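You operate a simulated robot arm through the tools that you are given. There is no shell and no other tool. Be economical: measure what you need, move in short steps, check, and stop when the job is done.

You run a simulated two-armed robot. Do the job below in one go: nothing can be reset, and whatever is moved stays where it is left.

TASK
Put the jar marked "test" from the second shelf from the bottom of the grey rack on the second shelf from the bottom of the blue rack and the jar marked "used" on the top of the green bench. Fetch the broken block from the second shelf from the bottom of the grey rack and set it on the second shelf from the bottom of the blue rack. Fetch the yellow tape from the second shelf from the bottom of the grey rack and set it on the middle shelf of the blue rack. Take the spool from the middle shelf of the grey rack and leave it on the fourth shelf from the bottom of the grey rack. Fetch the blue tape from the fourth shelf from the bottom of the blue rack and set it on the middle shelf of the blue rack. The order is free. Set down upright: jar, spool.

The check looks at the end state, three seconds after you hand in, the way a careful person would. Anything else that was tipped, shoved, dropped, spilled or broken makes it a failure.

THE ROBOT
Two 7-joint arms with two-finger parallel grippers on one trunk, on a base that drives. Base frame: it is fixed to the floor where the robot stands at the start and does not move with it; the origin is under the middle of the robot, x ahead of it, y to its left, z up. Units: m, degrees, N and s.
The left shoulder is at the start at [0.07, 0.13, 1.075], the right one opposite. With the tool pointing down near the work surface each hand reaches from about 0.1 to 0.4 m from the robot's upright axis, wherever it stands, measured 20 degrees to its own side. Places, roughly: blue tape [0.5, 1.25, 1.25]; broken block (4x3x2 cm) [0.6, 0, 0.5]; fourth shelf of the grey rack [0.7, 0.3, 1.3]; jar [0.5, 0, 0.5]; middle shelf of the blue rack [0.7, 1.2, 0.9]; second shelf of the blue rack [0.7, 1.2, 0.5]; spool [0.75, 0, 1]; top of the green bench [-3.2, 1.8, 0.8]; yellow tape [0.75, 0, 0.5]. Payload 1.57 kg a hand.
The TCP of each hand is the grasp point between the finger pads, 0.03 m short of the fingertips. In the tool frame z runs along the fingers and y along their closing line. Largest opening 0.08 m; finger width 0.017, thickness 0.012; the body of the gripper, 0.04 by 0.082 m, starts 0.08 m behind the TCP.
Orientation is that of the tool frame in the base frame, as a unit quaternion [x, y, z, w]. With the fingers straight down and closing along the base's y, the tool's x points along the base's -x, its y along +y and its z along -z.

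THE INTERFACE
- The arms move only by the tool arm_command. It takes "left_deltas", "right_deltas" or both (then of equal length, played together; a hand with none holds still); each is text: rows parted by semicolons, each of 7 numbers parted by spaces: the shift along the tool's x, y, z in units of 50 mm (1.0 is 50 mm), then the turn, a rotation vector about the tool's x, y, z in units of 5 degrees (1.0 is 5 degrees), then the opening, from 0 (shut) to 1 (fully open). In form: dx dy dz wx wy wz hand; .... A call has 1 to 20 rows; each row shifts and turns the commanded pose from where the row before left it, along the tool's axes as they then stand. A call with a number of a shift or a turn outside -1 to 1 is refused whole. Rows are played at 5 a second. More than 0.05 m and 8.6 degrees between two rows, or a gripper value outside its range, and nothing of the call is played. Where a pose cannot be reached the arm comes as near as it can. A force on the tool above 40 N (or 10 N above the force at the start of the call, whichever is more), or a blocked arm, ends the call early, and 0.2 s more pass. Each finger travels about 0.108 m/s and halts on what it meets, pressing with about 35 N; the grip force reading is that of the motor and also rises with nothing between the fingers. The clock runs only during rows and for 0.2 s after the last one: add rows that do not move to give the fingers time. The reply holds the time, the measured pose of the TCP, the force on the tool along the base axes, the opening and the grip force, in the units named above and with some noise, with the torque about the TCP (base axes, N m) and any sound that the robot's microphone picked up.
- Cameras (640 x 400 px; columns grow to the right, rows downward): "scene" is now at [0.1361, 0.0259, 1.3084]; the picture's right is [0.27, -0.96, 0.00], its down [-0.50, -0.14, -0.86] and it looks along [0.83, 0.23, -0.51] (base axes); focal length 214 px, centre (320, 200). "left" rides on the left gripper at [0.072, 0.007, -0.122] in its tool frame; the picture's right is [-0.09, 1.00, 0.00], its down [-0.84, -0.08, -0.54] and it looks along [-0.54, -0.05, 0.84] (tool axes); focal length 238 px, centre (320, 200). "right" rides on the right gripper at [0.072, -0.007, -0.122] in its tool frame; the picture's right is [0.09, 1.00, 0.00], its down [-0.84, 0.08, -0.54] and it looks along [-0.54, 0.05, 0.84] (tool axes); focal length 238 px, centre (320, 200). There is no depth. A picture from a camera that has moved, and an enlarged one, comes with that camera's place and axes in the base frame and with its lens.
- camera(camera): a new picture of that camera. It takes no simulated time.
- raise_lower(by): slides the trunk up (or, below 0, down) by that many m; the arms and the scene camera ride with it, the base frame stays. It gives what a move gives, with no picture.
- roll_base(legs): drives the robot by 1 to 6 legs, each [ahead, left, turn to the left] in m, m and degrees, along the robot's own axes; the way and the turn of a leg run together, so that a leg with both is an arc; at most 1.5 m and 180 degrees a leg. The arms and the cameras ride along, it lands a little off, and it stops where it bumps. It gives what a move gives.
- pan_tilt(pan, tilt): turns the head with the scene camera to pan (to the left, within 86 degrees either way) and tilt (down, from -29 to 69), counted from straight ahead of the robot. It gives what a move gives.
- enlarge(camera, box): a new picture of the part [left, top, right, bottom] of that camera's present view, enlarged. It takes no simulated time.
- hand_in(): hands the job in; it is judged then, once.

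Work in short steps. Places have to be worked out from the pictures, the camera data and where the tool is seen: move nearer, look again, correct. Check each grasp and each placing, and mend what went wrong. You have 186 turns and 166 pictures in all, those below and enlarged ones among them. Open the grippers and draw the arms clear of the work before you hand the job in, unless the task says otherwise; then end with one line.

The tools are called after "Request:" by a JSON object that holds its "name" and its "arguments". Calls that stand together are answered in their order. arm_command: Moves the arms, as the interface text tells. Its arguments: {"type":"object","properties":{"left_deltas":{"type":"string"},"right_deltas":{"type":"string"}},"required":[]} The other tools are called the same way: raise_lower (by) slides the trunk up or down; roll_base (legs) drives the base; pan_tilt (pan, tilt) turns the head that bears the scene camera; camera (camera) takes a picture; enlarge (camera, box) takes an enlarged picture of a part of a camera's view; hand_in () hands the job in.

At the start:

```text
time_s: 0.0
left_tcp_pos: [0.3499, 0.1789, 1.1498]
left_tool_rot: [0.0, 1.0, 0.0, 0.0]
left_wrist_force: [-0.8, 0.8, 0.0]
left_wrist_torque: [-0.02, 0.01, 0.0]
left_grip_width: 0.0799
left_gripper_force: 0.0
right_tcp_pos: [0.3585, -0.1195, 0.9995]
right_tool_rot: [0.0, 1.0, 0.0, 0.0]
right_wrist_force: [0.0, -0.7, 0.5]
right_wrist_torque: [0.01, 0.0, 0.01]
right_grip_width: 0.0802
right_gripper_force: 0.2
trunk travel left (down, up): [-0.713, 0.227]
robot x, y, heading: [0.0022, 0.0006, 0.2]
head pan, tilt: [15.4, 30.9]
```

scene: 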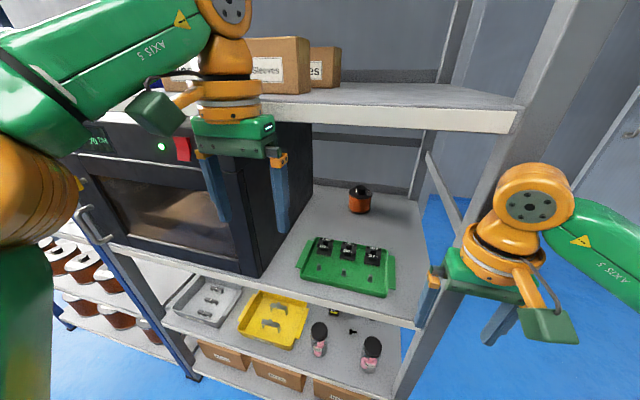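
right: 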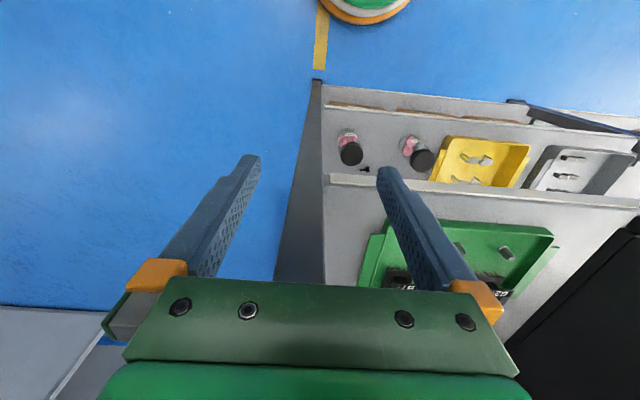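
left: 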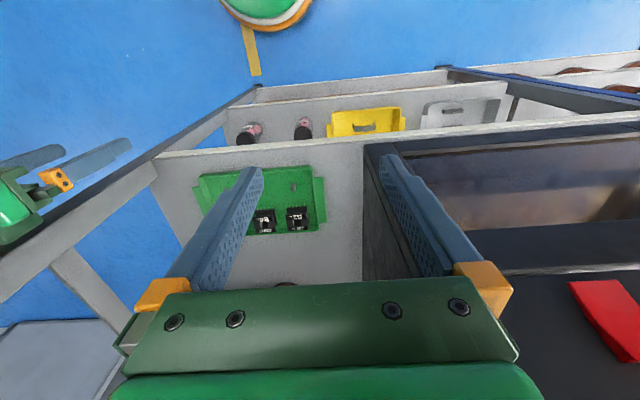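

The first pictures show the grey rack ahead, with jars on its low shelf. I'll look closer at the shelf items from the scene camera.

Request:
{"name": "enlarge", "arguments": {"camera": "scene", "box": [160, 240, 440, 400]}}

Request:
{"name": "enlarge", "arguments": {"camera": "right", "box": [310, 80, 640, 300]}}

Request:
{"name": "pan_tilt", "arguments": {"pan": 60, "tilt": 20}}

Request:
{"name": "camera", "arguments": {"camera": "scene"}}

```text
2.29 times, centred on (300, 320) of scene
camera zoom: at [0.1361, 0.0259, 1.3084], right [0.27, -0.96, 0.0], down [-0.5, -0.14, -0.86], along [0.83, 0.23, -0.51], focal length 490 px, centre (366, -74)
```

zoom: 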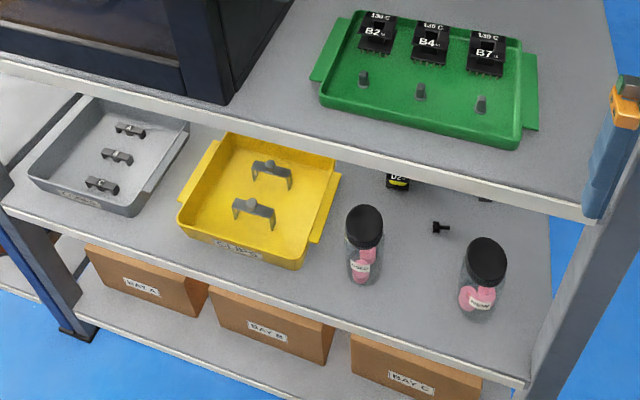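

```text
1.82 times, centred on (475, 190) of right
camera zoom: at [0.2868, -0.1258, 1.1206], right [-0.09, 1.0, 0.0], down [0.84, 0.08, 0.54], along [0.54, 0.05, -0.84], focal length 433 px, centre (38, 218)
```

zoom: 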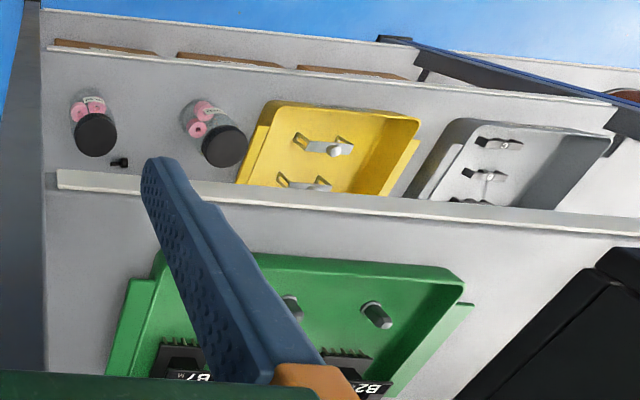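

```text
time_s: 1.1
left_tcp_pos: [0.3485, 0.1797, 1.1507]
left_tool_rot: [0.0, 1.0, 0.0, 0.001]
left_wrist_force: [-0.6, -0.3, 0.4]
left_wrist_torque: [-0.02, -0.01, -0.01]
left_grip_width: 0.0799
left_gripper_force: 0.1
right_tcp_pos: [0.3594, -0.1219, 1.0009]
right_tool_rot: [0.001, 1.0, 0.001, 0.0]
right_wrist_force: [0.4, -0.4, -0.3]
right_wrist_torque: [-0.02, -0.04, -0.02]
right_grip_width: 0.0798
right_gripper_force: 0.0
trunk travel left (down, up): [-0.713, 0.227]
robot x, y, heading: [0.001, 0.0011, 0.2]
head pan, tilt: [60.0, 20.0]
```

```text
160 pictures are left
camera scene: at [0.096, 0.0825, 1.3259], right [0.87, -0.5, 0.0], down [-0.17, -0.3, -0.94], along [0.47, 0.81, -0.34], focal length 214 px, centre (320, 200)
```

scene: 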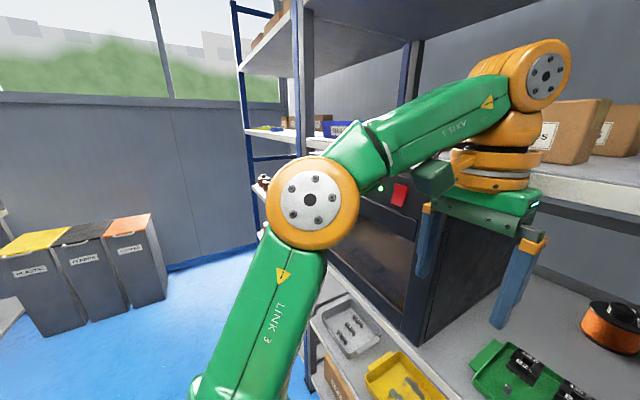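

Rack front edge is about x=0.41; jars stand near (0.49,-0.05) and (0.49,0.13). I'll back off 0.4 m, lower the trunk and look straight into the shelf.

Request:
{"name": "roll_base", "arguments": {"legs": [[-0.4, 0, 0]]}}

Request:
{"name": "raise_lower", "arguments": {"by": -0.5}}

Request:
{"name": "pan_tilt", "arguments": {"pan": 0, "tilt": 20}}

Request:
{"name": "camera", "arguments": {"camera": "scene"}}

Request:
{"name": "enlarge", "arguments": {"camera": "scene", "box": [200, 140, 440, 290]}}

```text
time_s: 3.6
left_tcp_pos: [-0.0556, 0.1792, 1.1502]
left_tool_rot: [-0.001, 1.0, 0.0, 0.001]
left_wrist_force: [-0.2, -0.1, 0.1]
left_wrist_torque: [0.03, -0.01, -0.04]
left_grip_width: 0.0802
left_gripper_force: 0.0
right_tcp_pos: [-0.0457, -0.1193, 0.9986]
right_tool_rot: [0.0, 1.0, 0.0, -0.001]
right_wrist_force: [0.4, 0.0, 0.1]
right_wrist_torque: [0.03, 0.01, -0.02]
right_grip_width: 0.0798
right_gripper_force: 0.1
trunk travel left (down, up): [-0.713, 0.227]
robot x, y, heading: [-0.4033, 0.0012, 0.2]
head pan, tilt: [60.0, 20.0]
```

```text
refused: -0.5 is not a number from -0.4 to 0.4
```

```text
time_s: 4.9
left_tcp_pos: [-0.0562, 0.1805, 1.1506]
left_tool_rot: [-0.001, 1.0, 0.0, 0.0]
left_wrist_force: [-0.3, 0.2, 1.0]
left_wrist_torque: [-0.02, -0.02, 0.01]
left_grip_width: 0.0798
left_gripper_force: 0.0
right_tcp_pos: [-0.0463, -0.1195, 0.9991]
right_tool_rot: [-0.001, 1.0, 0.0, 0.0]
right_wrist_force: [-0.7, -0.8, -0.1]
right_wrist_torque: [0.0, 0.0, -0.03]
right_grip_width: 0.0802
right_gripper_force: 0.0
trunk travel left (down, up): [-0.713, 0.227]
robot x, y, heading: [-0.4033, 0.0004, 0.3]
head pan, tilt: [0.0, 20.0]
```

```text
159 pictures are left
camera scene: at [-0.2628, 0.002, 1.3259], right [0.0, -1.0, 0.0], down [-0.34, 0.0, -0.94], along [0.94, 0.0, -0.34], focal length 214 px, centre (320, 200)
```

scene: 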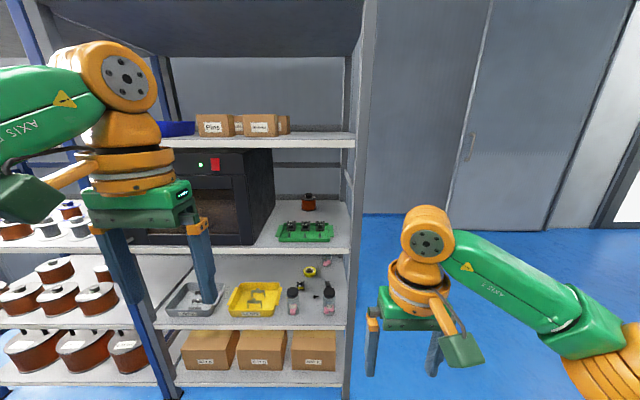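

```text
2.67 times, centred on (320, 215) of scene
camera zoom: at [-0.2628, 0.002, 1.3259], right [0.0, -1.0, 0.0], down [-0.34, 0.0, -0.94], along [0.94, 0.0, -0.34], focal length 572 px, centre (320, 160)
```

zoom: 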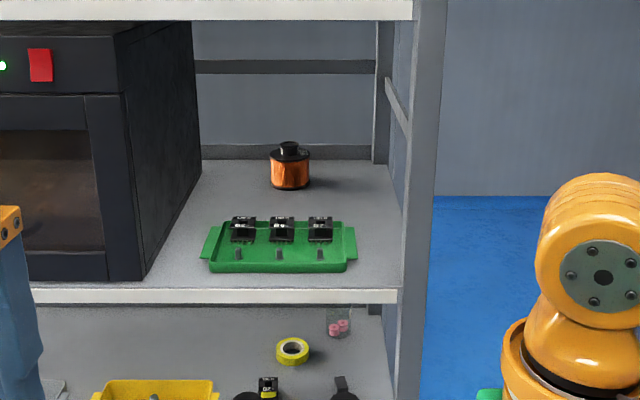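

The view shows a third jar at the back of the second shelf. I lower the trunk and look in level.

Request:
{"name": "raise_lower", "arguments": {"by": -0.4}}

Request:
{"name": "camera", "arguments": {"camera": "scene"}}

Request:
{"name": "enlarge", "arguments": {"camera": "scene", "box": [240, 130, 400, 230]}}

```text
time_s: 8.8
left_tcp_pos: [-0.0562, 0.1786, 0.7498]
left_tool_rot: [-0.001, 1.0, 0.001, 0.001]
left_wrist_force: [0.1, -0.3, -0.8]
left_wrist_torque: [0.04, -0.01, 0.01]
left_grip_width: 0.0801
left_gripper_force: 0.1
right_tcp_pos: [-0.0448, -0.1201, 0.5999]
right_tool_rot: [0.0, 1.0, 0.0, 0.0]
right_wrist_force: [0.8, 0.2, -0.2]
right_wrist_torque: [-0.01, -0.02, 0.04]
right_grip_width: 0.0801
right_gripper_force: 0.0
trunk travel left (down, up): [-0.313, 0.627]
robot x, y, heading: [-0.4074, 0.0021, 0.2]
head pan, tilt: [0.0, 20.0]
```

```text
157 pictures are left
camera scene: at [-0.2628, 0.0019, 0.926], right [0.0, -1.0, 0.0], down [-0.34, 0.0, -0.94], along [0.94, 0.0, -0.34], focal length 214 px, centre (320, 200)
```

scene: 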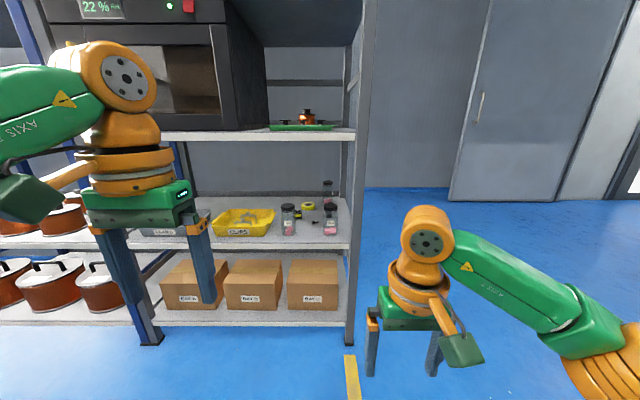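

```text
4.00 times, centred on (320, 180) of scene
camera zoom: at [-0.2628, 0.0019, 0.926], right [0.0, -1.0, 0.0], down [-0.34, 0.0, -0.94], along [0.94, 0.0, -0.34], focal length 858 px, centre (320, 280)
```

zoom: 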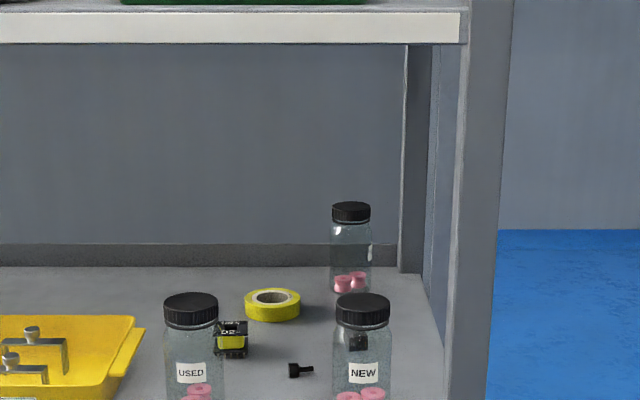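

USED is front-left (~0.49, 0.124), NEW front-right, so TEST should be the rear jar (~0.84,-0.04) and its label must still be checked. To reach in flat I want the hand cameras on top, so I try rolling both tools 180° about their z in free space.

Request:
{"name": "arm_command", "arguments": {"left_deltas": "0 0 0 0 0 1 1;0 0 0 0 0 1 1;0 0 0 0 0 1 1;0 0 0 0 0 1 1;0 0 0 0 0 1 1;0 0 0 0 0 1 1;0 0 0 0 0 1 1;0 0 0 0 0 1 1;0 0 0 0 0 1 1;0 0 0 0 0 1 1;0 0 0 0 0 1 1;0 0 0 0 0 1 1;0 0 0 0 0 1 1;0 0 0 0 0 1 1;0 0 0 0 0 1 1;0 0 0 0 0 1 1;0 0 0 0 0 1 1;0 0 0 0 0 1 1", "right_deltas": "0 0 0 0 0 -1 1;0 0 0 0 0 -1 1;0 0 0 0 0 -1 1;0 0 0 0 0 -1 1;0 0 0 0 0 -1 1;0 0 0 0 0 -1 1;0 0 0 0 0 -1 1;0 0 0 0 0 -1 1;0 0 0 0 0 -1 1;0 0 0 0 0 -1 1;0 0 0 0 0 -1 1;0 0 0 0 0 -1 1;0 0 0 0 0 -1 1;0 0 0 0 0 -1 1;0 0 0 0 0 -1 1;0 0 0 0 0 -1 1;0 0 0 0 0 -1 1;0 0 0 0 0 -1 1"}}

```text
time_s: 12.6
left_tcp_pos: [-0.1656, 0.1015, 0.6534]
left_tool_rot: [0.707, 0.707, 0.0, 0.002]
left_wrist_force: [-0.1, 1.0, -0.5]
left_wrist_torque: [-0.01, 0.0, 0.0]
left_grip_width: 0.0801
left_gripper_force: 0.0
left hand out of reach, approached as far as the arm can: row 4, 5, 6, 7, 8, 9, 10, 11, 12, 13, 14, 15, 16, 17, 18
right_tcp_pos: [-0.134, -0.0802, 0.5847]
right_tool_rot: [-0.707, 0.707, -0.001, 0.0]
right_wrist_force: [0.2, 0.5, -0.4]
right_wrist_torque: [0.01, -0.01, 0.02]
right_grip_width: 0.0799
right_gripper_force: 0.0
right hand out of reach, approached as far as the arm can: row 12, 13, 14, 15, 16, 17, 18
trunk travel left (down, up): [-0.313, 0.627]
robot x, y, heading: [-0.4059, 0.0016, -0.1]
head pan, tilt: [0.0, 20.0]
```

Rolling this way runs out of reach. I roll back, then pitch the tools level to see how the arms behave.

Request:
{"name": "arm_command", "arguments": {"left_deltas": "0 0 0 0 0 -1 1;0 0 0 0 0 -1 1;0 0 0 0 0 -1 1;0 0 0 0 0 -1 1;0 0 0 0 0 -1 1;0 0 0 0 0 -1 1;0 0 0 0 0 -1 1;0 0 0 0 0 -1 1;0 0 0 0 0 -1 1;0 0 0 0 0 -1 1;0 0 0 0 0 -1 1;0 0 0 0 0 -1 1;0 0 0 0 0 -1 1;0 0 0 0 0 -1 1;0 0 0 0 0 -1 1;0 0 0 0 0 -1 1;0 0 0 0 0 -1 1;0 0 0 0 0 -1 1", "right_deltas": "0 0 0 0 0 1 1;0 0 0 0 0 1 1;0 0 0 0 0 1 1;0 0 0 0 0 1 1;0 0 0 0 0 1 1;0 0 0 0 0 1 1;0 0 0 0 0 1 1;0 0 0 0 0 1 1;0 0 0 0 0 1 1;0 0 0 0 0 1 1;0 0 0 0 0 1 1;0 0 0 0 0 1 1;0 0 0 0 0 1 1;0 0 0 0 0 1 1;0 0 0 0 0 1 1;0 0 0 0 0 1 1;0 0 0 0 0 1 1;0 0 0 0 0 1 1"}}

Request:
{"name": "arm_command", "arguments": {"left_deltas": "0 0 0 0 -1 0 1;0 0 0 0 -1 0 1;0 0 0 0 -1 0 1;0 0 0 0 -1 0 1;0 0 0 0 -1 0 1;0 0 0 0 -1 0 1;0 0 0 0 -1 0 1;0 0 0 0 -1 0 1;0 0 0 0 -1 0 1;0 0 0 0 -1 0 1;0 0 0 0 -1 0 1;0 0 0 0 -1 0 1;0 0 0 0 -1 0 1;0 0 0 0 -1 0 1;0 0 0 0 -1 0 1;0 0 0 0 -1 0 1;0 0 0 0 -1 0 1;0 0 0 0 -1 0 1", "right_deltas": "0 0 0 0 -1 0 1;0 0 0 0 -1 0 1;0 0 0 0 -1 0 1;0 0 0 0 -1 0 1;0 0 0 0 -1 0 1;0 0 0 0 -1 0 1;0 0 0 0 -1 0 1;0 0 0 0 -1 0 1;0 0 0 0 -1 0 1;0 0 0 0 -1 0 1;0 0 0 0 -1 0 1;0 0 0 0 -1 0 1;0 0 0 0 -1 0 1;0 0 0 0 -1 0 1;0 0 0 0 -1 0 1;0 0 0 0 -1 0 1;0 0 0 0 -1 0 1;0 0 0 0 -1 0 1"}}

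Request:
{"name": "camera", "arguments": {"camera": "scene"}}

Request:
{"name": "camera", "arguments": {"camera": "right"}}

```text
time_s: 16.4
left_tcp_pos: [-0.1647, 0.1009, 0.6515]
left_tool_rot: [-0.001, 1.0, 0.001, 0.001]
left_wrist_force: [0.0, 0.0, 0.7]
left_wrist_torque: [0.0, -0.01, 0.0]
left_grip_width: 0.0798
left_gripper_force: 0.0
right_tcp_pos: [-0.1348, -0.0796, 0.5852]
right_tool_rot: [0.002, 1.0, -0.001, 0.0]
right_wrist_force: [0.2, 0.7, -0.1]
right_wrist_torque: [-0.01, 0.02, -0.01]
right_grip_width: 0.0798
right_gripper_force: 0.1
trunk travel left (down, up): [-0.313, 0.627]
robot x, y, heading: [-0.4054, -0.0006, -0.0]
head pan, tilt: [0.0, 20.0]
```

```text
time_s: 17.6
left_tcp_pos: [-0.1634, 0.1021, 0.6539]
left_tool_rot: [-0.005, 0.975, -0.002, 0.221]
left_wrist_force: [18.3, 7.1, 27.6]
left_wrist_torque: [-0.59, 4.92, -0.9]
left_grip_width: 0.0803
left_gripper_force: 0.0
right_tcp_pos: [-0.1339, -0.0806, 0.5846]
right_tool_rot: [-0.001, 0.975, 0.0, 0.222]
right_wrist_force: [-0.3, -0.1, -0.6]
right_wrist_torque: [-0.03, -0.02, 0.02]
right_grip_width: 0.08
right_gripper_force: 0.1
right hand out of reach, approached as far as the arm can: row 6
trunk travel left (down, up): [-0.313, 0.627]
robot x, y, heading: [-0.4069, 0.0022, -0.0]
head pan, tilt: [0.0, 20.0]
stopped in row 6 (left hand): the force on the tool passed its limit at 141 N (the readings are from after the stop); the commanded pose is now the measured one
```

```text
155 pictures are left
camera scene: at [-0.2628, 0.0019, 0.9259], right [0.0, -1.0, 0.0], down [-0.34, 0.0, -0.94], along [0.94, 0.0, -0.34], focal length 214 px, centre (320, 200)
```

scene: 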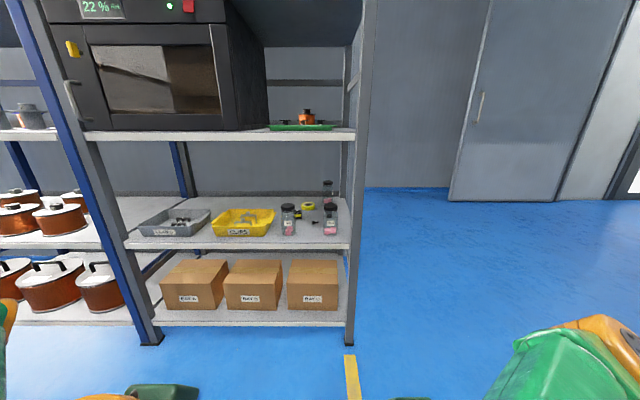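

```text
154 pictures are left
camera right: at [-0.2518, -0.0858, 0.6619], right [-0.08, 1.0, -0.04], down [0.52, 0.08, 0.85], along [0.85, 0.05, -0.53], focal length 238 px, centre (320, 200)
```

right: 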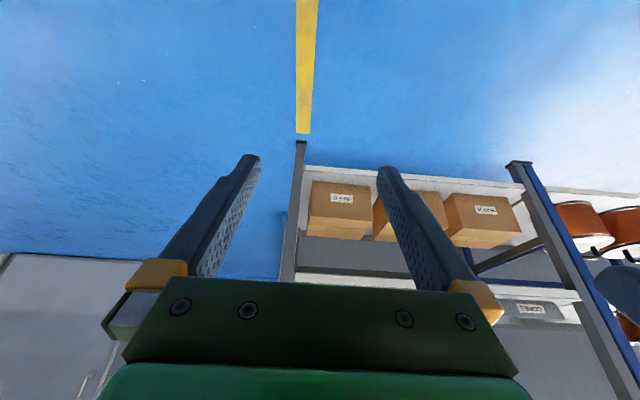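

The left hand bumped the robot's own body while tucked in. I move both hands forward and outward 25 cm, then pitch level.

Request:
{"name": "arm_command", "arguments": {"left_deltas": "-0.9 0.3 0.43 0 0 0 1;-0.9 0.3 0.43 0 0 0 1;-0.9 0.3 0.43 0 0 0 1;-0.9 0.3 0.43 0 0 0 1;-0.9 0.3 0.43 0 0 0 1;0 0 0 0 -1 0 1;0 0 0 0 -1 0 1;0 0 0 0 -1 0 1;0 0 0 0 -1 0 1;0 0 0 0 -1 0 1;0 0 0 0 -1 0 1;0 0 0 0 -1 0 1;0 0 0 0 -1 0 1;0 0 0 0 -1 0 1;0 0 0 0 -1 0 1;0 0 0 0 -1 0 1;0 0 0 0 -1 0 1;0 0 0 0 -1 0 1", "right_deltas": "-0.9 -0.3 0.43 0 0 0 1;-0.9 -0.3 0.43 0 0 0 1;-0.9 -0.3 0.43 0 0 0 1;-0.9 -0.3 0.43 0 0 0 1;-0.9 -0.3 0.43 0 0 0 1;0 0 0 0 -1 0 1;0 0 0 0 -1 0 1;0 0 0 0 -1 0 1;0 0 0 0 -1 0 1;0 0 0 0 -1 0 1;0 0 0 0 -1 0 1;0 0 0 0 -1 0 1;0 0 0 0 -1 0 1;0 0 0 0 -1 0 1;0 0 0 0 -1 0 1;0 0 0 0 -1 0 1;0 0 0 0 -1 0 1;0 0 0 0 -1 0 1"}}

Request:
{"name": "camera", "arguments": {"camera": "scene"}}

```text
refused: row 1 steps farther than a row can; nothing moved
```

```text
153 pictures are left
camera scene: at [-0.2628, 0.0019, 0.9259], right [0.0, -1.0, 0.0], down [-0.34, 0.0, -0.94], along [0.94, 0.0, -0.34], focal length 214 px, centre (320, 200)
```

scene: 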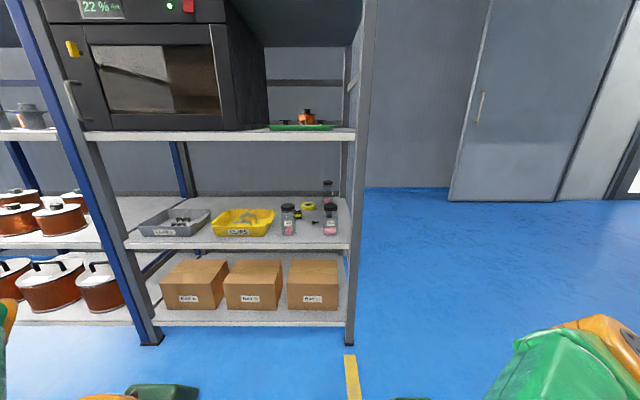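

The combined step was over 50 mm; I repeat it with smaller rows.

Request:
{"name": "arm_command", "arguments": {"left_deltas": "-0.8 0.25 0.4 0 0 0 1;-0.8 0.25 0.4 0 0 0 1;-0.8 0.25 0.4 0 0 0 1;-0.8 0.25 0.4 0 0 0 1;-0.8 0.25 0.4 0 0 0 1;0 0 0 0 -1 0 1;0 0 0 0 -1 0 1;0 0 0 0 -1 0 1;0 0 0 0 -1 0 1;0 0 0 0 -1 0 1;0 0 0 0 -1 0 1;0 0 0 0 -1 0 1;0 0 0 0 -1 0 1;0 0 0 0 -1 0 1;0 0 0 0 -1 0 1;0 0 0 0 -1 0 1;0 0 0 0 -1 0 1;0 0 0 0 -1 0 1", "right_deltas": "-0.8 -0.25 0.4 0 0 0 1;-0.8 -0.25 0.4 0 0 0 1;-0.8 -0.25 0.4 0 0 0 1;-0.8 -0.25 0.4 0 0 0 1;-0.8 -0.25 0.4 0 0 0 1;0 0 0 0 -1 0 1;0 0 0 0 -1 0 1;0 0 0 0 -1 0 1;0 0 0 0 -1 0 1;0 0 0 0 -1 0 1;0 0 0 0 -1 0 1;0 0 0 0 -1 0 1;0 0 0 0 -1 0 1;0 0 0 0 -1 0 1;0 0 0 0 -1 0 1;0 0 0 0 -1 0 1;0 0 0 0 -1 0 1;0 0 0 0 -1 0 1"}}

Request:
{"name": "camera", "arguments": {"camera": "scene"}}

```text
time_s: 21.4
left_tcp_pos: [0.0599, 0.1656, 0.6493]
left_tool_rot: [-0.004, 0.777, 0.0, 0.63]
left_wrist_force: [0.7, -0.1, 0.1]
left_wrist_torque: [-0.02, -0.01, -0.02]
left_grip_width: 0.0799
left_gripper_force: 0.0
left hand out of reach, approached as far as the arm can: row 17, 18
right_tcp_pos: [0.0901, -0.1325, 0.58]
right_tool_rot: [-0.007, 0.823, 0.007, 0.568]
right_wrist_force: [-0.6, 0.0, -0.1]
right_wrist_torque: [0.02, 0.01, 0.04]
right_grip_width: 0.08
right_gripper_force: 0.0
right hand out of reach, approached as far as the arm can: row 14, 15, 16, 17, 18
trunk travel left (down, up): [-0.313, 0.627]
robot x, y, heading: [-0.4029, -0.0024, 0.0]
head pan, tilt: [0.0, 20.0]
```

```text
152 pictures are left
camera scene: at [-0.2628, 0.0019, 0.9259], right [0.0, -1.0, 0.0], down [-0.34, 0.0, -0.94], along [0.94, 0.0, -0.34], focal length 214 px, centre (320, 200)
```

scene: 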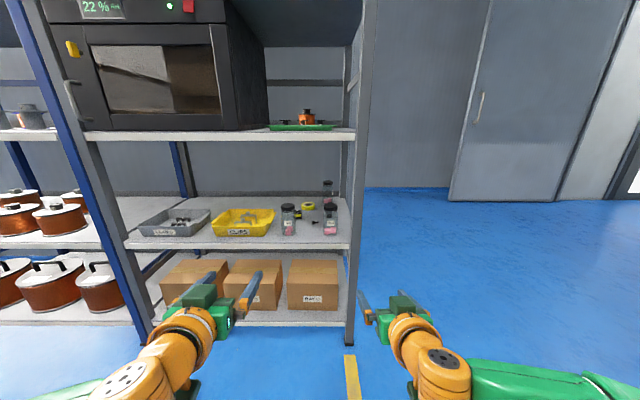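

Both tools are nearly level now, cameras below. I try rolling them about their own axis from here.

Request:
{"name": "arm_command", "arguments": {"left_deltas": "0 0 0 0 0 1 1;0 0 0 0 0 1 1;0 0 0 0 0 1 1;0 0 0 0 0 1 1;0 0 0 0 0 1 1;0 0 0 0 0 1 1;0 0 0 0 0 1 1;0 0 0 0 0 1 1;0 0 0 0 0 1 1;0 0 0 0 0 1 1;0 0 0 0 0 1 1;0 0 0 0 0 1 1;0 0 0 0 0 1 1;0 0 0 0 0 1 1;0 0 0 0 0 1 1;0 0 0 0 0 1 1;0 0 0 0 0 1 1;0 0 0 0 0 1 1", "right_deltas": "0 0 0 0 0 1 1;0 0 0 0 0 1 1;0 0 0 0 0 1 1;0 0 0 0 0 1 1;0 0 0 0 0 1 1;0 0 0 0 0 1 1;0 0 0 0 0 1 1;0 0 0 0 0 1 1;0 0 0 0 0 1 1;0 0 0 0 0 1 1;0 0 0 0 0 1 1;0 0 0 0 0 1 1;0 0 0 0 0 1 1;0 0 0 0 0 1 1;0 0 0 0 0 1 1;0 0 0 0 0 1 1;0 0 0 0 0 1 1;0 0 0 0 0 1 1"}}

Request:
{"name": "camera", "arguments": {"camera": "scene"}}

```text
time_s: 25.2
left_tcp_pos: [0.0597, 0.1646, 0.6495]
left_tool_rot: [0.545, 0.553, 0.446, 0.445]
left_wrist_force: [0.8, -0.1, 0.6]
left_wrist_torque: [-0.02, 0.01, 0.01]
left_grip_width: 0.0796
left_gripper_force: 0.2
right_tcp_pos: [0.089, -0.1332, 0.5806]
right_tool_rot: [0.577, 0.587, 0.408, 0.396]
right_wrist_force: [0.4, 0.9, 0.3]
right_wrist_torque: [-0.03, -0.01, -0.01]
right_grip_width: 0.0802
right_gripper_force: 0.0
trunk travel left (down, up): [-0.313, 0.627]
robot x, y, heading: [-0.4078, -0.0003, -0.0]
head pan, tilt: [0.0, 20.0]
```

```text
151 pictures are left
camera scene: at [-0.2628, 0.0018, 0.9259], right [0.0, -1.0, 0.0], down [-0.34, 0.0, -0.94], along [0.94, 0.0, -0.34], focal length 214 px, centre (320, 200)
```

scene: 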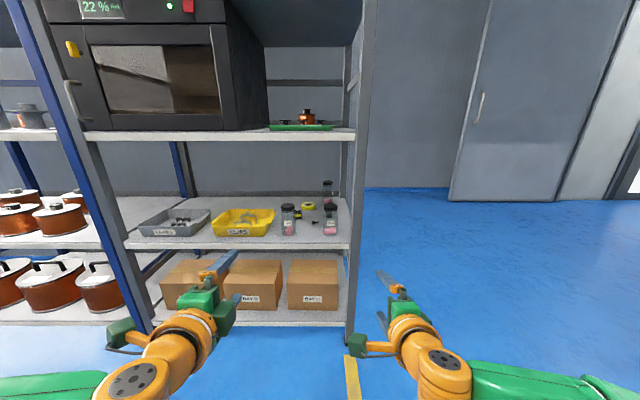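

The roll works from here without losing reach; another 90° puts the cameras on top.

Request:
{"name": "arm_command", "arguments": {"left_deltas": "0 0 0 0 0 1 1;0 0 0 0 0 1 1;0 0 0 0 0 1 1;0 0 0 0 0 1 1;0 0 0 0 0 1 1;0 0 0 0 0 1 1;0 0 0 0 0 1 1;0 0 0 0 0 1 1;0 0 0 0 0 1 1;0 0 0 0 0 1 1;0 0 0 0 0 1 1;0 0 0 0 0 1 1;0 0 0 0 0 1 1;0 0 0 0 0 1 1;0 0 0 0 0 1 1;0 0 0 0 0 1 1;0 0 0 0 0 1 1;0 0 0 0 0 1 1", "right_deltas": "0 0 0 0 0 1 1;0 0 0 0 0 1 1;0 0 0 0 0 1 1;0 0 0 0 0 1 1;0 0 0 0 0 1 1;0 0 0 0 0 1 1;0 0 0 0 0 1 1;0 0 0 0 0 1 1;0 0 0 0 0 1 1;0 0 0 0 0 1 1;0 0 0 0 0 1 1;0 0 0 0 0 1 1;0 0 0 0 0 1 1;0 0 0 0 0 1 1;0 0 0 0 0 1 1;0 0 0 0 0 1 1;0 0 0 0 0 1 1;0 0 0 0 0 1 1"}}

Request:
{"name": "camera", "arguments": {"camera": "scene"}}

Request:
{"name": "camera", "arguments": {"camera": "right"}}

Request:
{"name": "camera", "arguments": {"camera": "left"}}

```text
time_s: 29.0
left_tcp_pos: [0.0133, 0.0795, 0.6357]
left_tool_rot: [0.769, 0.107, 0.625, 0.082]
left_wrist_force: [-0.4, -0.2, -0.4]
left_wrist_torque: [-0.03, -0.01, 0.02]
left_grip_width: 0.0798
left_gripper_force: 0.1
left hand out of reach, approached as far as the arm can: row 6, 7, 8, 9, 10, 11, 12, 13, 14, 15, 16, 17, 18
right_tcp_pos: [0.0891, -0.1323, 0.5799]
right_tool_rot: [0.822, 0.007, 0.569, -0.008]
right_wrist_force: [-0.3, 0.2, 0.4]
right_wrist_torque: [0.0, 0.01, 0.01]
right_grip_width: 0.0802
right_gripper_force: 0.0
trunk travel left (down, up): [-0.313, 0.627]
robot x, y, heading: [-0.4058, 0.003, 0.0]
head pan, tilt: [0.0, 20.0]
```

```text
150 pictures are left
camera scene: at [-0.2628, 0.0018, 0.9259], right [0.0, -1.0, 0.0], down [-0.34, 0.0, -0.94], along [0.94, 0.0, -0.34], focal length 214 px, centre (320, 200)
```

scene: 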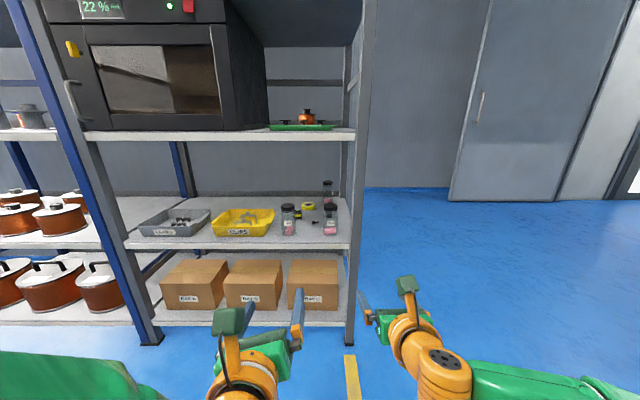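

```text
149 pictures are left
camera right: at [-0.0003, -0.1273, 0.6901], right [0.05, -1.0, 0.08], down [-0.8, -0.09, -0.59], along [0.6, -0.03, -0.8], focal length 238 px, centre (320, 200)
```

right: 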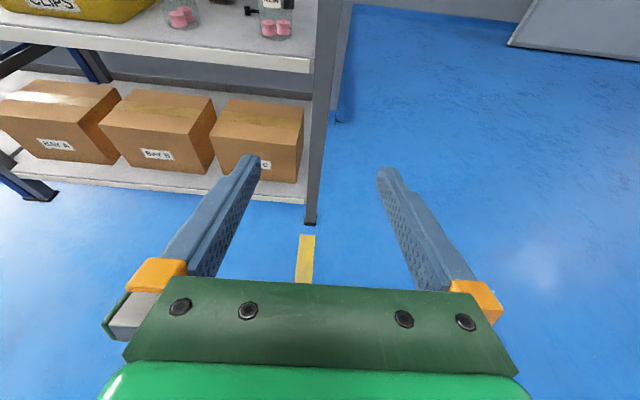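

```text
148 pictures are left
camera left: at [-0.0902, 0.0901, 0.7291], right [0.04, -0.98, 0.17], down [-0.7, -0.15, -0.7], along [0.71, -0.09, -0.7], focal length 238 px, centre (320, 200)
```

left: 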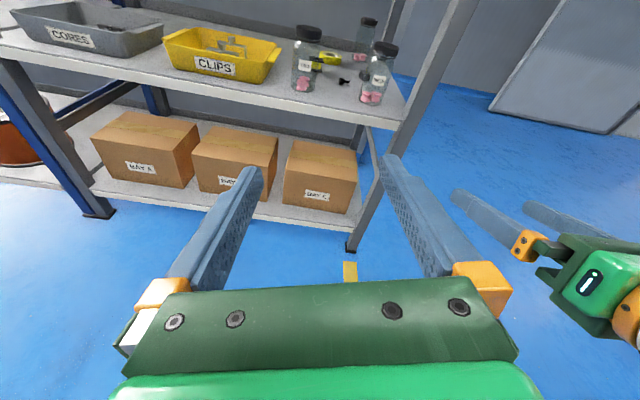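

The right hand is now camera-up. The left stalls at its joint limit this way, so I unwind it and roll it the mirrored way.

Request:
{"name": "arm_command", "arguments": {"left_deltas": "0 0 0 0 0 -1 1;0 0 0 0 0 -1 1;0 0 0 0 0 -1 1;0 0 0 0 0 -1 1;0 0 0 0 0 -1 1;0 0 0 0 0 -1 1;0 0 0 0 0 -1 1;0 0 0 0 0 -1 1;0 0 0 0 0 -1 1;0 0 0 0 0 -1 1;0 0 0 0 0 -1 1;0 0 0 0 0 -1 1;0 0 0 0 0 -1 1;0 0 0 0 0 -1 1;0 0 0 0 0 -1 1;0 0 0 0 0 -1 1;0 0 0 0 0 -1 1;0 0 0 0 0 -1 1;0 0 0 0 0 -1 1;0 0 0 0 0 -1 1"}}

Request:
{"name": "arm_command", "arguments": {"left_deltas": "0 0 0 0 0 -1 1;0 0 0 0 0 -1 1;0 0 0 0 0 -1 1;0 0 0 0 0 -1 1;0 0 0 0 0 -1 1;0 0 0 0 0 -1 1;0 0 0 0 0 -1 1;0 0 0 0 0 -1 1;0 0 0 0 0 -1 1;0 0 0 0 0 -1 1;0 0 0 0 0 -1 1;0 0 0 0 0 -1 1;0 0 0 0 0 -1 1;0 0 0 0 0 -1 1;0 -1 0 0 0 0 1;0 -1 0 0 0 0 1"}}

```text
time_s: 33.2
left_tcp_pos: [0.0139, 0.0792, 0.6354]
left_tool_rot: [0.413, 0.658, 0.339, 0.531]
left_wrist_force: [0.3, -0.5, -0.2]
left_wrist_torque: [-0.02, -0.01, 0.01]
left_grip_width: 0.0799
left_gripper_force: 0.1
right_tcp_pos: [0.0895, -0.1329, 0.5807]
right_tool_rot: [0.823, 0.007, 0.568, -0.007]
right_wrist_force: [1.2, 0.9, 0.7]
right_wrist_torque: [0.02, 0.01, 0.0]
right_grip_width: 0.0801
right_gripper_force: 0.0
trunk travel left (down, up): [-0.313, 0.627]
robot x, y, heading: [-0.4063, -0.0022, 0.2]
head pan, tilt: [0.0, 20.0]
```

```text
time_s: 36.6
left_tcp_pos: [0.0167, -0.0213, 0.6442]
left_tool_rot: [-0.039, 0.775, -0.026, 0.63]
left_wrist_force: [-0.3, -0.1, -0.7]
left_wrist_torque: [-0.01, -0.02, 0.02]
left_grip_width: 0.0798
left_gripper_force: 0.1
right_tcp_pos: [0.0892, -0.1321, 0.5808]
right_tool_rot: [0.823, 0.007, 0.568, -0.007]
right_wrist_force: [0.1, -1.5, -0.5]
right_wrist_torque: [-0.01, -0.01, 0.01]
right_grip_width: 0.0801
right_gripper_force: 0.1
trunk travel left (down, up): [-0.313, 0.627]
robot x, y, heading: [-0.407, 0.0012, 0.1]
head pan, tilt: [0.0, 20.0]
```

I shifted the left hand the wrong way; I move it back out to the left and continue the roll.

Request:
{"name": "arm_command", "arguments": {"left_deltas": "0 1 0 0 0 0 1;0 1 0 0 0 0 1;0 1 0 0 0 0 1;0 1 0 0 0 0 1;0 0 0 0 0 -1 1;0 0 0 0 0 -1 1;0 0 0 0 0 -1 1;0 0 0 0 0 -1 1;0 0 0 0 0 -1 1;0 0 0 0 0 -1 1;0 0 0 0 0 -1 1;0 0 0 0 0 -1 1;0 0 0 0 0 -1 1;0 0 0 0 0 -1 1;0 0 0 0 0 -1 1;0 0 0 0 0 -1 1;0 0 0 0 0 -1 1;0 0 0 0 0 -1 1;0 0 0 0 0 -1 1;0 0 0 0 0 -1 1"}}

Request:
{"name": "arm_command", "arguments": {"left_deltas": "0 0 0 0 0 -1 1;0 0 0 0 0 -1 1;0 0 0 0 0 -1 1;0 0 0 0 0 -1 1;0 0 0 0 0 -1 1;0 0 0 0 0 -1 1;0 0 0 0 0 -1 1;0 0 0 0 0 -1 1;0 0 0 0 0 -1 1;0 0 0 0 0 -1 1;0 0 0 0 0 -1 1;0 0 0 0 0 -1 1;0 0 0 0 0 -1 1;0 0 0 0 0 -1 1;0 0 0 0 0 -1 1;0 0 0 0 0 -1 1;0 0 0 0 0 -1 1;0 0 0 0 0 -1 1;0 0 0 0 0 -1 1"}}

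Request:
{"name": "camera", "arguments": {"camera": "left"}}

```text
time_s: 40.8
left_tcp_pos: [0.0431, 0.1651, 0.6387]
left_tool_rot: [-0.53, 0.569, -0.425, 0.464]
left_wrist_force: [0.0, -0.7, 0.9]
left_wrist_torque: [0.04, 0.01, 0.0]
left_grip_width: 0.0799
left_gripper_force: 0.1
left hand out of reach, approached as far as the arm can: row 3, 4, 10
right_tcp_pos: [0.089, -0.1336, 0.5813]
right_tool_rot: [0.823, 0.008, 0.568, -0.008]
right_wrist_force: [0.0, -0.5, -0.3]
right_wrist_torque: [0.04, -0.03, 0.01]
right_grip_width: 0.0801
right_gripper_force: 0.1
trunk travel left (down, up): [-0.313, 0.627]
robot x, y, heading: [-0.404, 0.0005, -0.1]
head pan, tilt: [0.0, 20.0]
```

```text
time_s: 44.8
left_tcp_pos: [0.0424, 0.1649, 0.6381]
left_tool_rot: [0.777, 0.006, 0.629, 0.0]
left_wrist_force: [-0.3, 0.7, 0.1]
left_wrist_torque: [-0.01, 0.01, -0.01]
left_grip_width: 0.08
left_gripper_force: 0.1
right_tcp_pos: [0.0886, -0.1327, 0.581]
right_tool_rot: [0.822, 0.008, 0.569, -0.008]
right_wrist_force: [-0.6, 0.2, 0.1]
right_wrist_torque: [0.03, 0.06, -0.04]
right_grip_width: 0.08
right_gripper_force: 0.0
trunk travel left (down, up): [-0.313, 0.627]
robot x, y, heading: [-0.4036, 0.0014, -0.1]
head pan, tilt: [0.0, 20.0]
```

```text
147 pictures are left
camera left: at [-0.0605, 0.1578, 0.7335], right [-0.01, -1.0, -0.08], down [-0.71, 0.07, -0.71], along [0.71, 0.05, -0.7], focal length 238 px, centre (320, 200)
```

left: 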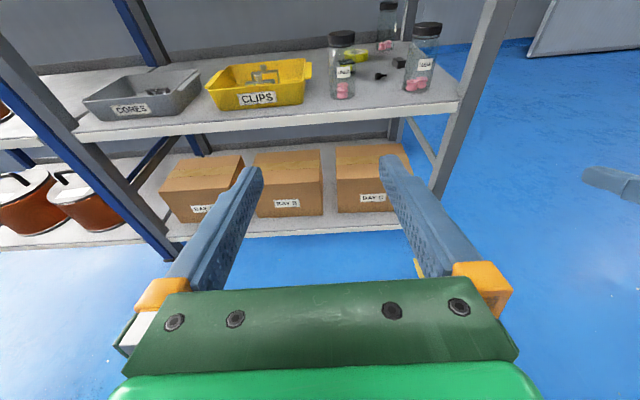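

Both hands are camera-up. I zoom the left view on the shelf's small items.

Request:
{"name": "enlarge", "arguments": {"camera": "left", "box": [310, 0, 470, 110]}}

```text
3.64 times, centred on (390, 55) of left
camera zoom: at [-0.0605, 0.1578, 0.7335], right [-0.01, -1.0, -0.08], down [-0.71, 0.07, -0.71], along [0.71, 0.05, -0.7], focal length 867 px, centre (66, 727)
```

zoom: 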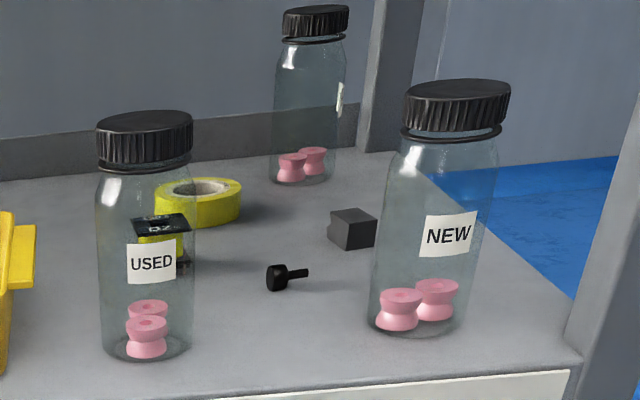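

Left jar is USED at about (0.49,0.12), shelf top ≈0.52; rear jar at (0.85,-0.05), tape (0.75,0.055). I drive forward 0.22 m and line up the left hand with the USED jar, then look.

Request:
{"name": "roll_base", "arguments": {"legs": [[0.22, 0, 0]]}}

Request:
{"name": "arm_command", "arguments": {"left_deltas": "-0.59 0.42 0.12 0 0 0 1;-0.59 0.42 0.12 0 0 0 1;0 0 0 0 0 0 1"}}

Request:
{"name": "camera", "arguments": {"camera": "left"}}

Request:
{"name": "camera", "arguments": {"camera": "scene"}}

```text
time_s: 46.6
left_tcp_pos: [0.2695, 0.1638, 0.6377]
left_tool_rot: [0.778, 0.005, 0.629, -0.001]
left_wrist_force: [-0.5, -0.1, -0.8]
left_wrist_torque: [-0.04, 0.04, -0.01]
left_grip_width: 0.0802
left_gripper_force: 0.0
right_tcp_pos: [0.3152, -0.1343, 0.5811]
right_tool_rot: [0.823, 0.007, 0.568, -0.007]
right_wrist_force: [0.3, -0.2, 1.1]
right_wrist_torque: [0.0, -0.02, -0.01]
right_grip_width: 0.0802
right_gripper_force: 0.0
trunk travel left (down, up): [-0.313, 0.627]
robot x, y, heading: [-0.1779, -0.0015, -0.3]
head pan, tilt: [0.0, 20.0]
```

```text
time_s: 47.4
left_tcp_pos: [0.2696, 0.1168, 0.5832]
left_tool_rot: [0.778, 0.005, 0.628, -0.001]
left_wrist_force: [0.2, -0.1, -0.4]
left_wrist_torque: [0.03, -0.03, -0.01]
left_grip_width: 0.0798
left_gripper_force: 0.0
left hand out of reach, approached as far as the arm can: row 1
right_tcp_pos: [0.3153, -0.1347, 0.5805]
right_tool_rot: [0.822, 0.007, 0.569, -0.007]
right_wrist_force: [-0.5, -0.4, -0.4]
right_wrist_torque: [0.01, 0.01, 0.01]
right_grip_width: 0.0802
right_gripper_force: 0.1
trunk travel left (down, up): [-0.313, 0.627]
robot x, y, heading: [-0.1779, -0.0002, -0.3]
head pan, tilt: [0.0, 20.0]
```

```text
145 pictures are left
camera left: at [0.1662, 0.1086, 0.6789], right [-0.01, -1.0, -0.09], down [-0.71, 0.07, -0.7], along [0.71, 0.05, -0.7], focal length 238 px, centre (320, 200)
```

left: 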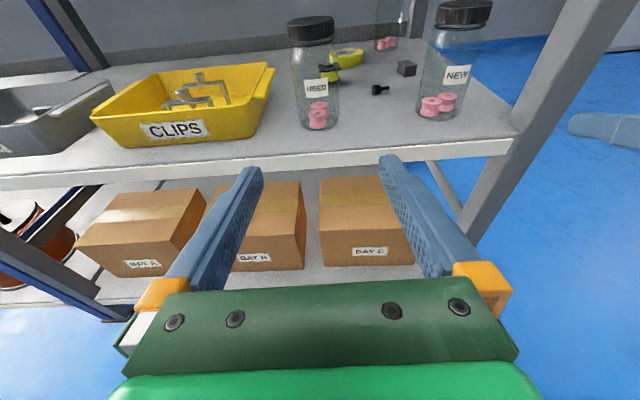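

```text
144 pictures are left
camera scene: at [-0.036, 0.0013, 0.9259], right [0.0, -1.0, 0.0], down [-0.34, 0.0, -0.94], along [0.94, 0.0, -0.34], focal length 214 px, centre (320, 200)
```

scene: 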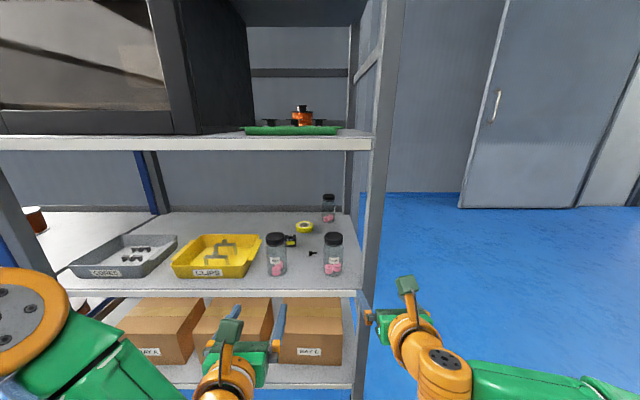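

Jar base is at about (0.497, 0.120); the left hand is level with it. I advance 0.19 m horizontally and look.

Request:
{"name": "arm_command", "arguments": {"left_deltas": "0.2 -0.03 0.92 0 0 0 1;0.2 -0.03 0.92 0 0 0 1;0.2 0 0.92 0 0 0 1;0.2 0 0.92 0 0 0 1;0 0 0 0 0 0 1"}}

Request:
{"name": "camera", "arguments": {"camera": "left"}}

```text
time_s: 48.6
left_tcp_pos: [0.4611, 0.1128, 0.5896]
left_tool_rot: [0.778, 0.004, 0.629, 0.0]
left_wrist_force: [0.2, 0.2, -0.1]
left_wrist_torque: [0.0, 0.0, 0.0]
left_grip_width: 0.0798
left_gripper_force: 0.0
left hand out of reach, approached as far as the arm can: row 1, 2
right_tcp_pos: [0.3155, -0.1348, 0.581]
right_tool_rot: [0.823, 0.006, 0.569, -0.006]
right_wrist_force: [-0.2, -0.7, 0.3]
right_wrist_torque: [0.01, 0.0, 0.0]
right_grip_width: 0.0801
right_gripper_force: 0.1
trunk travel left (down, up): [-0.313, 0.627]
robot x, y, heading: [-0.1762, -0.0031, -0.2]
head pan, tilt: [0.0, 20.0]
```

```text
143 pictures are left
camera left: at [0.3569, 0.1051, 0.6847], right [-0.01, -1.0, -0.09], down [-0.71, 0.07, -0.71], along [0.71, 0.05, -0.7], focal length 238 px, centre (320, 200)
```

left: 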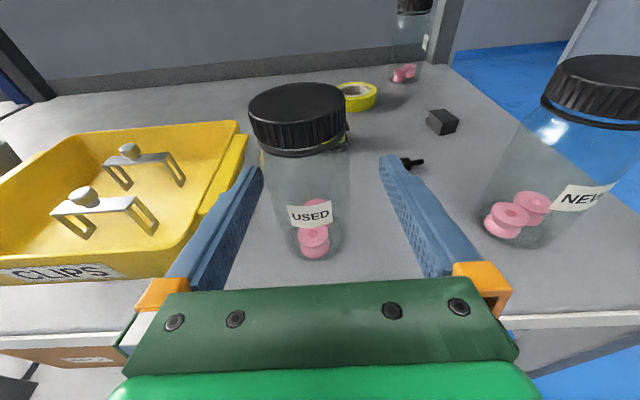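

The jar is between the fingers at about (0.475, 0.121). I nudge 1.3 cm ahead and 0.8 cm left, then close.

Request:
{"name": "arm_command", "arguments": {"left_deltas": "0.05 -0.16 0.26 0 0 0 1;0 0 0 0 0 0 0.6;0 0 0 0 0 0 0;0 0 0 0 0 0 0;0 0 0 0 0 0 0"}}

Request:
{"name": "camera", "arguments": {"camera": "left"}}

```text
time_s: 49.8
left_tcp_pos: [0.4732, 0.1208, 0.5902]
left_tool_rot: [0.777, 0.004, 0.629, 0.0]
left_wrist_force: [-0.2, 0.6, 0.5]
left_wrist_torque: [0.02, 0.03, -0.02]
left_grip_width: 0.0548
left_gripper_force: 35.6
right_tcp_pos: [0.3156, -0.1333, 0.5804]
right_tool_rot: [0.822, 0.007, 0.569, -0.007]
right_wrist_force: [0.4, -1.0, -0.4]
right_wrist_torque: [-0.03, -0.01, -0.02]
right_grip_width: 0.0801
right_gripper_force: 0.1
trunk travel left (down, up): [-0.313, 0.627]
robot x, y, heading: [-0.1788, -0.0008, -0.2]
head pan, tilt: [0.0, 20.0]
```

```text
142 pictures are left
camera left: at [0.3692, 0.1137, 0.6857], right [-0.01, -1.0, -0.08], down [-0.71, 0.07, -0.71], along [0.71, 0.05, -0.7], focal length 238 px, centre (320, 200)
```

left: 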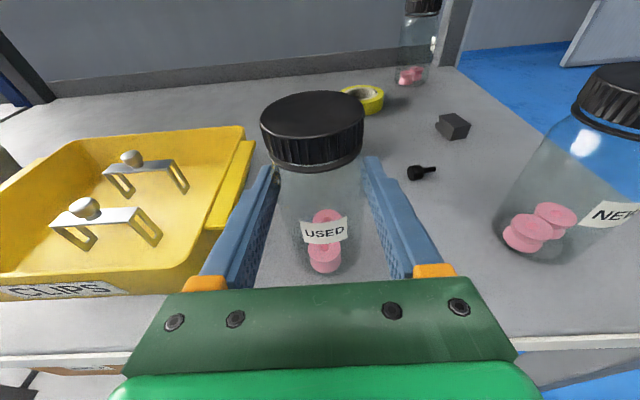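

Jar is gripped (0.055 m, 35 N). I lift it 6 cm and check it comes along, then back the base out.

Request:
{"name": "arm_command", "arguments": {"left_deltas": "0.59 0 -0.12 0 0 0 0;0.59 0 -0.12 0 0 0 0;0 0 0 0 0 0 0"}}

Request:
{"name": "roll_base", "arguments": {"legs": [[-0.35, 0, 0]]}}

Request:
{"name": "camera", "arguments": {"camera": "scene"}}

Request:
{"name": "camera", "arguments": {"camera": "left"}}

```text
time_s: 50.6
left_tcp_pos: [0.4743, 0.1214, 0.652]
left_tool_rot: [0.778, 0.005, 0.629, -0.001]
left_wrist_force: [0.4, 0.2, -1.8]
left_wrist_torque: [0.0, 0.0, 0.0]
left_grip_width: 0.0546
left_gripper_force: 34.6
right_tcp_pos: [0.3166, -0.1343, 0.5802]
right_tool_rot: [0.823, 0.007, 0.568, -0.007]
right_wrist_force: [0.4, 0.2, 0.1]
right_wrist_torque: [-0.02, -0.01, 0.01]
right_grip_width: 0.08
right_gripper_force: 0.1
trunk travel left (down, up): [-0.313, 0.627]
robot x, y, heading: [-0.1812, 0.0015, -0.4]
head pan, tilt: [0.0, 20.0]
```

```text
time_s: 52.8
left_tcp_pos: [0.1297, 0.1207, 0.6519]
left_tool_rot: [0.777, 0.005, 0.629, -0.001]
left_wrist_force: [-0.4, 0.5, -1.5]
left_wrist_torque: [-0.02, 0.01, -0.02]
left_grip_width: 0.0547
left_gripper_force: 35.2
right_tcp_pos: [-0.0272, -0.1338, 0.5805]
right_tool_rot: [0.822, 0.006, 0.569, -0.007]
right_wrist_force: [-1.0, 0.1, 1.0]
right_wrist_torque: [0.03, -0.02, 0.0]
right_grip_width: 0.08
right_gripper_force: 0.1
trunk travel left (down, up): [-0.313, 0.627]
robot x, y, heading: [-0.5215, -0.0016, -0.4]
head pan, tilt: [0.0, 20.0]
```

```text
141 pictures are left
camera scene: at [-0.3793, 0.0021, 0.9259], right [0.0, -1.0, 0.0], down [-0.34, 0.0, -0.94], along [0.94, 0.0, -0.34], focal length 214 px, centre (320, 200)
```

scene: 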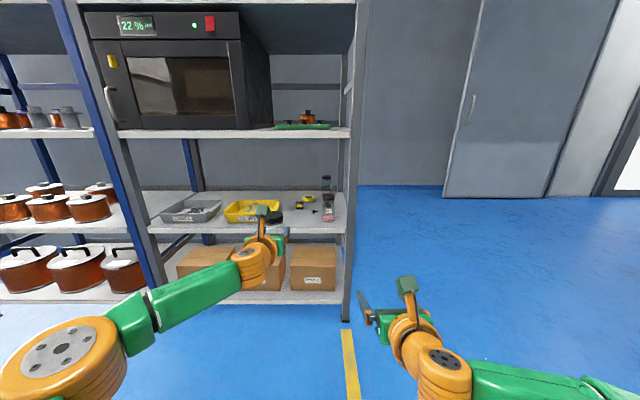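

```text
140 pictures are left
camera left: at [0.0266, 0.1137, 0.7477], right [-0.01, -1.0, -0.08], down [-0.71, 0.07, -0.71], along [0.71, 0.05, -0.7], focal length 238 px, centre (320, 200)
```

left: 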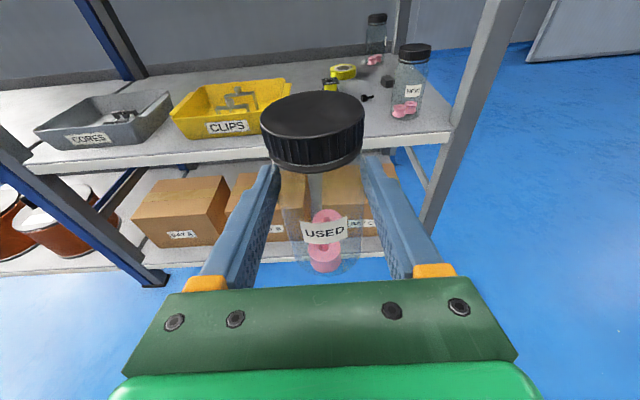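

Jar is held upright. I raise the trunk, turn left 90° and look at the room on the way to the bench.

Request:
{"name": "raise_lower", "arguments": {"by": 0.4}}

Request:
{"name": "roll_base", "arguments": {"legs": [[0, 0, 90]]}}

Request:
{"name": "pan_tilt", "arguments": {"pan": 55, "tilt": 15}}

Request:
{"name": "camera", "arguments": {"camera": "scene"}}

```text
time_s: 56.6
left_tcp_pos: [0.1304, 0.1212, 1.0516]
left_tool_rot: [0.778, 0.005, 0.629, 0.0]
left_wrist_force: [0.6, -0.5, -1.3]
left_wrist_torque: [0.01, 0.03, -0.01]
left_grip_width: 0.0546
left_gripper_force: 34.6
right_tcp_pos: [-0.0266, -0.1337, 0.9791]
right_tool_rot: [0.822, 0.007, 0.569, -0.007]
right_wrist_force: [-0.1, -0.7, 0.2]
right_wrist_torque: [-0.01, -0.01, -0.01]
right_grip_width: 0.0801
right_gripper_force: 0.1
trunk travel left (down, up): [-0.713, 0.227]
robot x, y, heading: [-0.5225, 0.003, -0.3]
head pan, tilt: [0.0, 20.0]
```

```text
time_s: 60.8
left_tcp_pos: [-0.6319, 0.6546, 1.0535]
left_tool_rot: [0.551, 0.548, 0.448, -0.441]
left_wrist_force: [-0.6, -0.4, -1.3]
left_wrist_torque: [-0.03, -0.01, -0.02]
left_grip_width: 0.0548
left_gripper_force: 35.1
right_tcp_pos: [-0.3802, 0.4925, 0.9798]
right_tool_rot: [0.583, 0.581, 0.4, -0.403]
right_wrist_force: [0.4, 0.4, 0.6]
right_wrist_torque: [0.02, 0.01, -0.03]
right_grip_width: 0.0801
right_gripper_force: 0.0
trunk travel left (down, up): [-0.713, 0.227]
robot x, y, heading: [-0.5232, 0.002, 89.1]
head pan, tilt: [0.0, 20.0]
```

```text
time_s: 62.1
left_tcp_pos: [-0.6317, 0.654, 1.0518]
left_tool_rot: [0.552, 0.548, 0.449, -0.441]
left_wrist_force: [-0.7, 0.8, -2.0]
left_wrist_torque: [0.0, 0.01, -0.03]
left_grip_width: 0.0546
left_gripper_force: 34.5
right_tcp_pos: [-0.3801, 0.4931, 0.9807]
right_tool_rot: [0.582, 0.582, 0.401, -0.403]
right_wrist_force: [-0.2, 0.0, 0.0]
right_wrist_torque: [0.02, 0.0, -0.01]
right_grip_width: 0.0801
right_gripper_force: 0.1
trunk travel left (down, up): [-0.713, 0.227]
robot x, y, heading: [-0.5208, 0.0027, 89.3]
head pan, tilt: [55.0, 15.0]
```

```text
139 pictures are left
camera scene: at [-0.5973, 0.1081, 1.334], right [0.59, 0.81, 0.0], down [0.21, -0.15, -0.97], along [-0.78, 0.57, -0.26], focal length 214 px, centre (320, 200)
```

scene: 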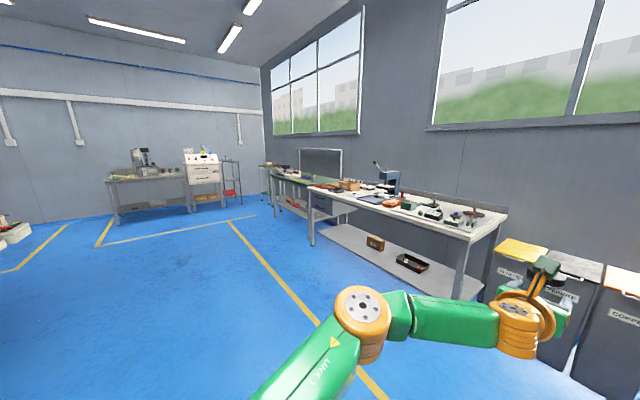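

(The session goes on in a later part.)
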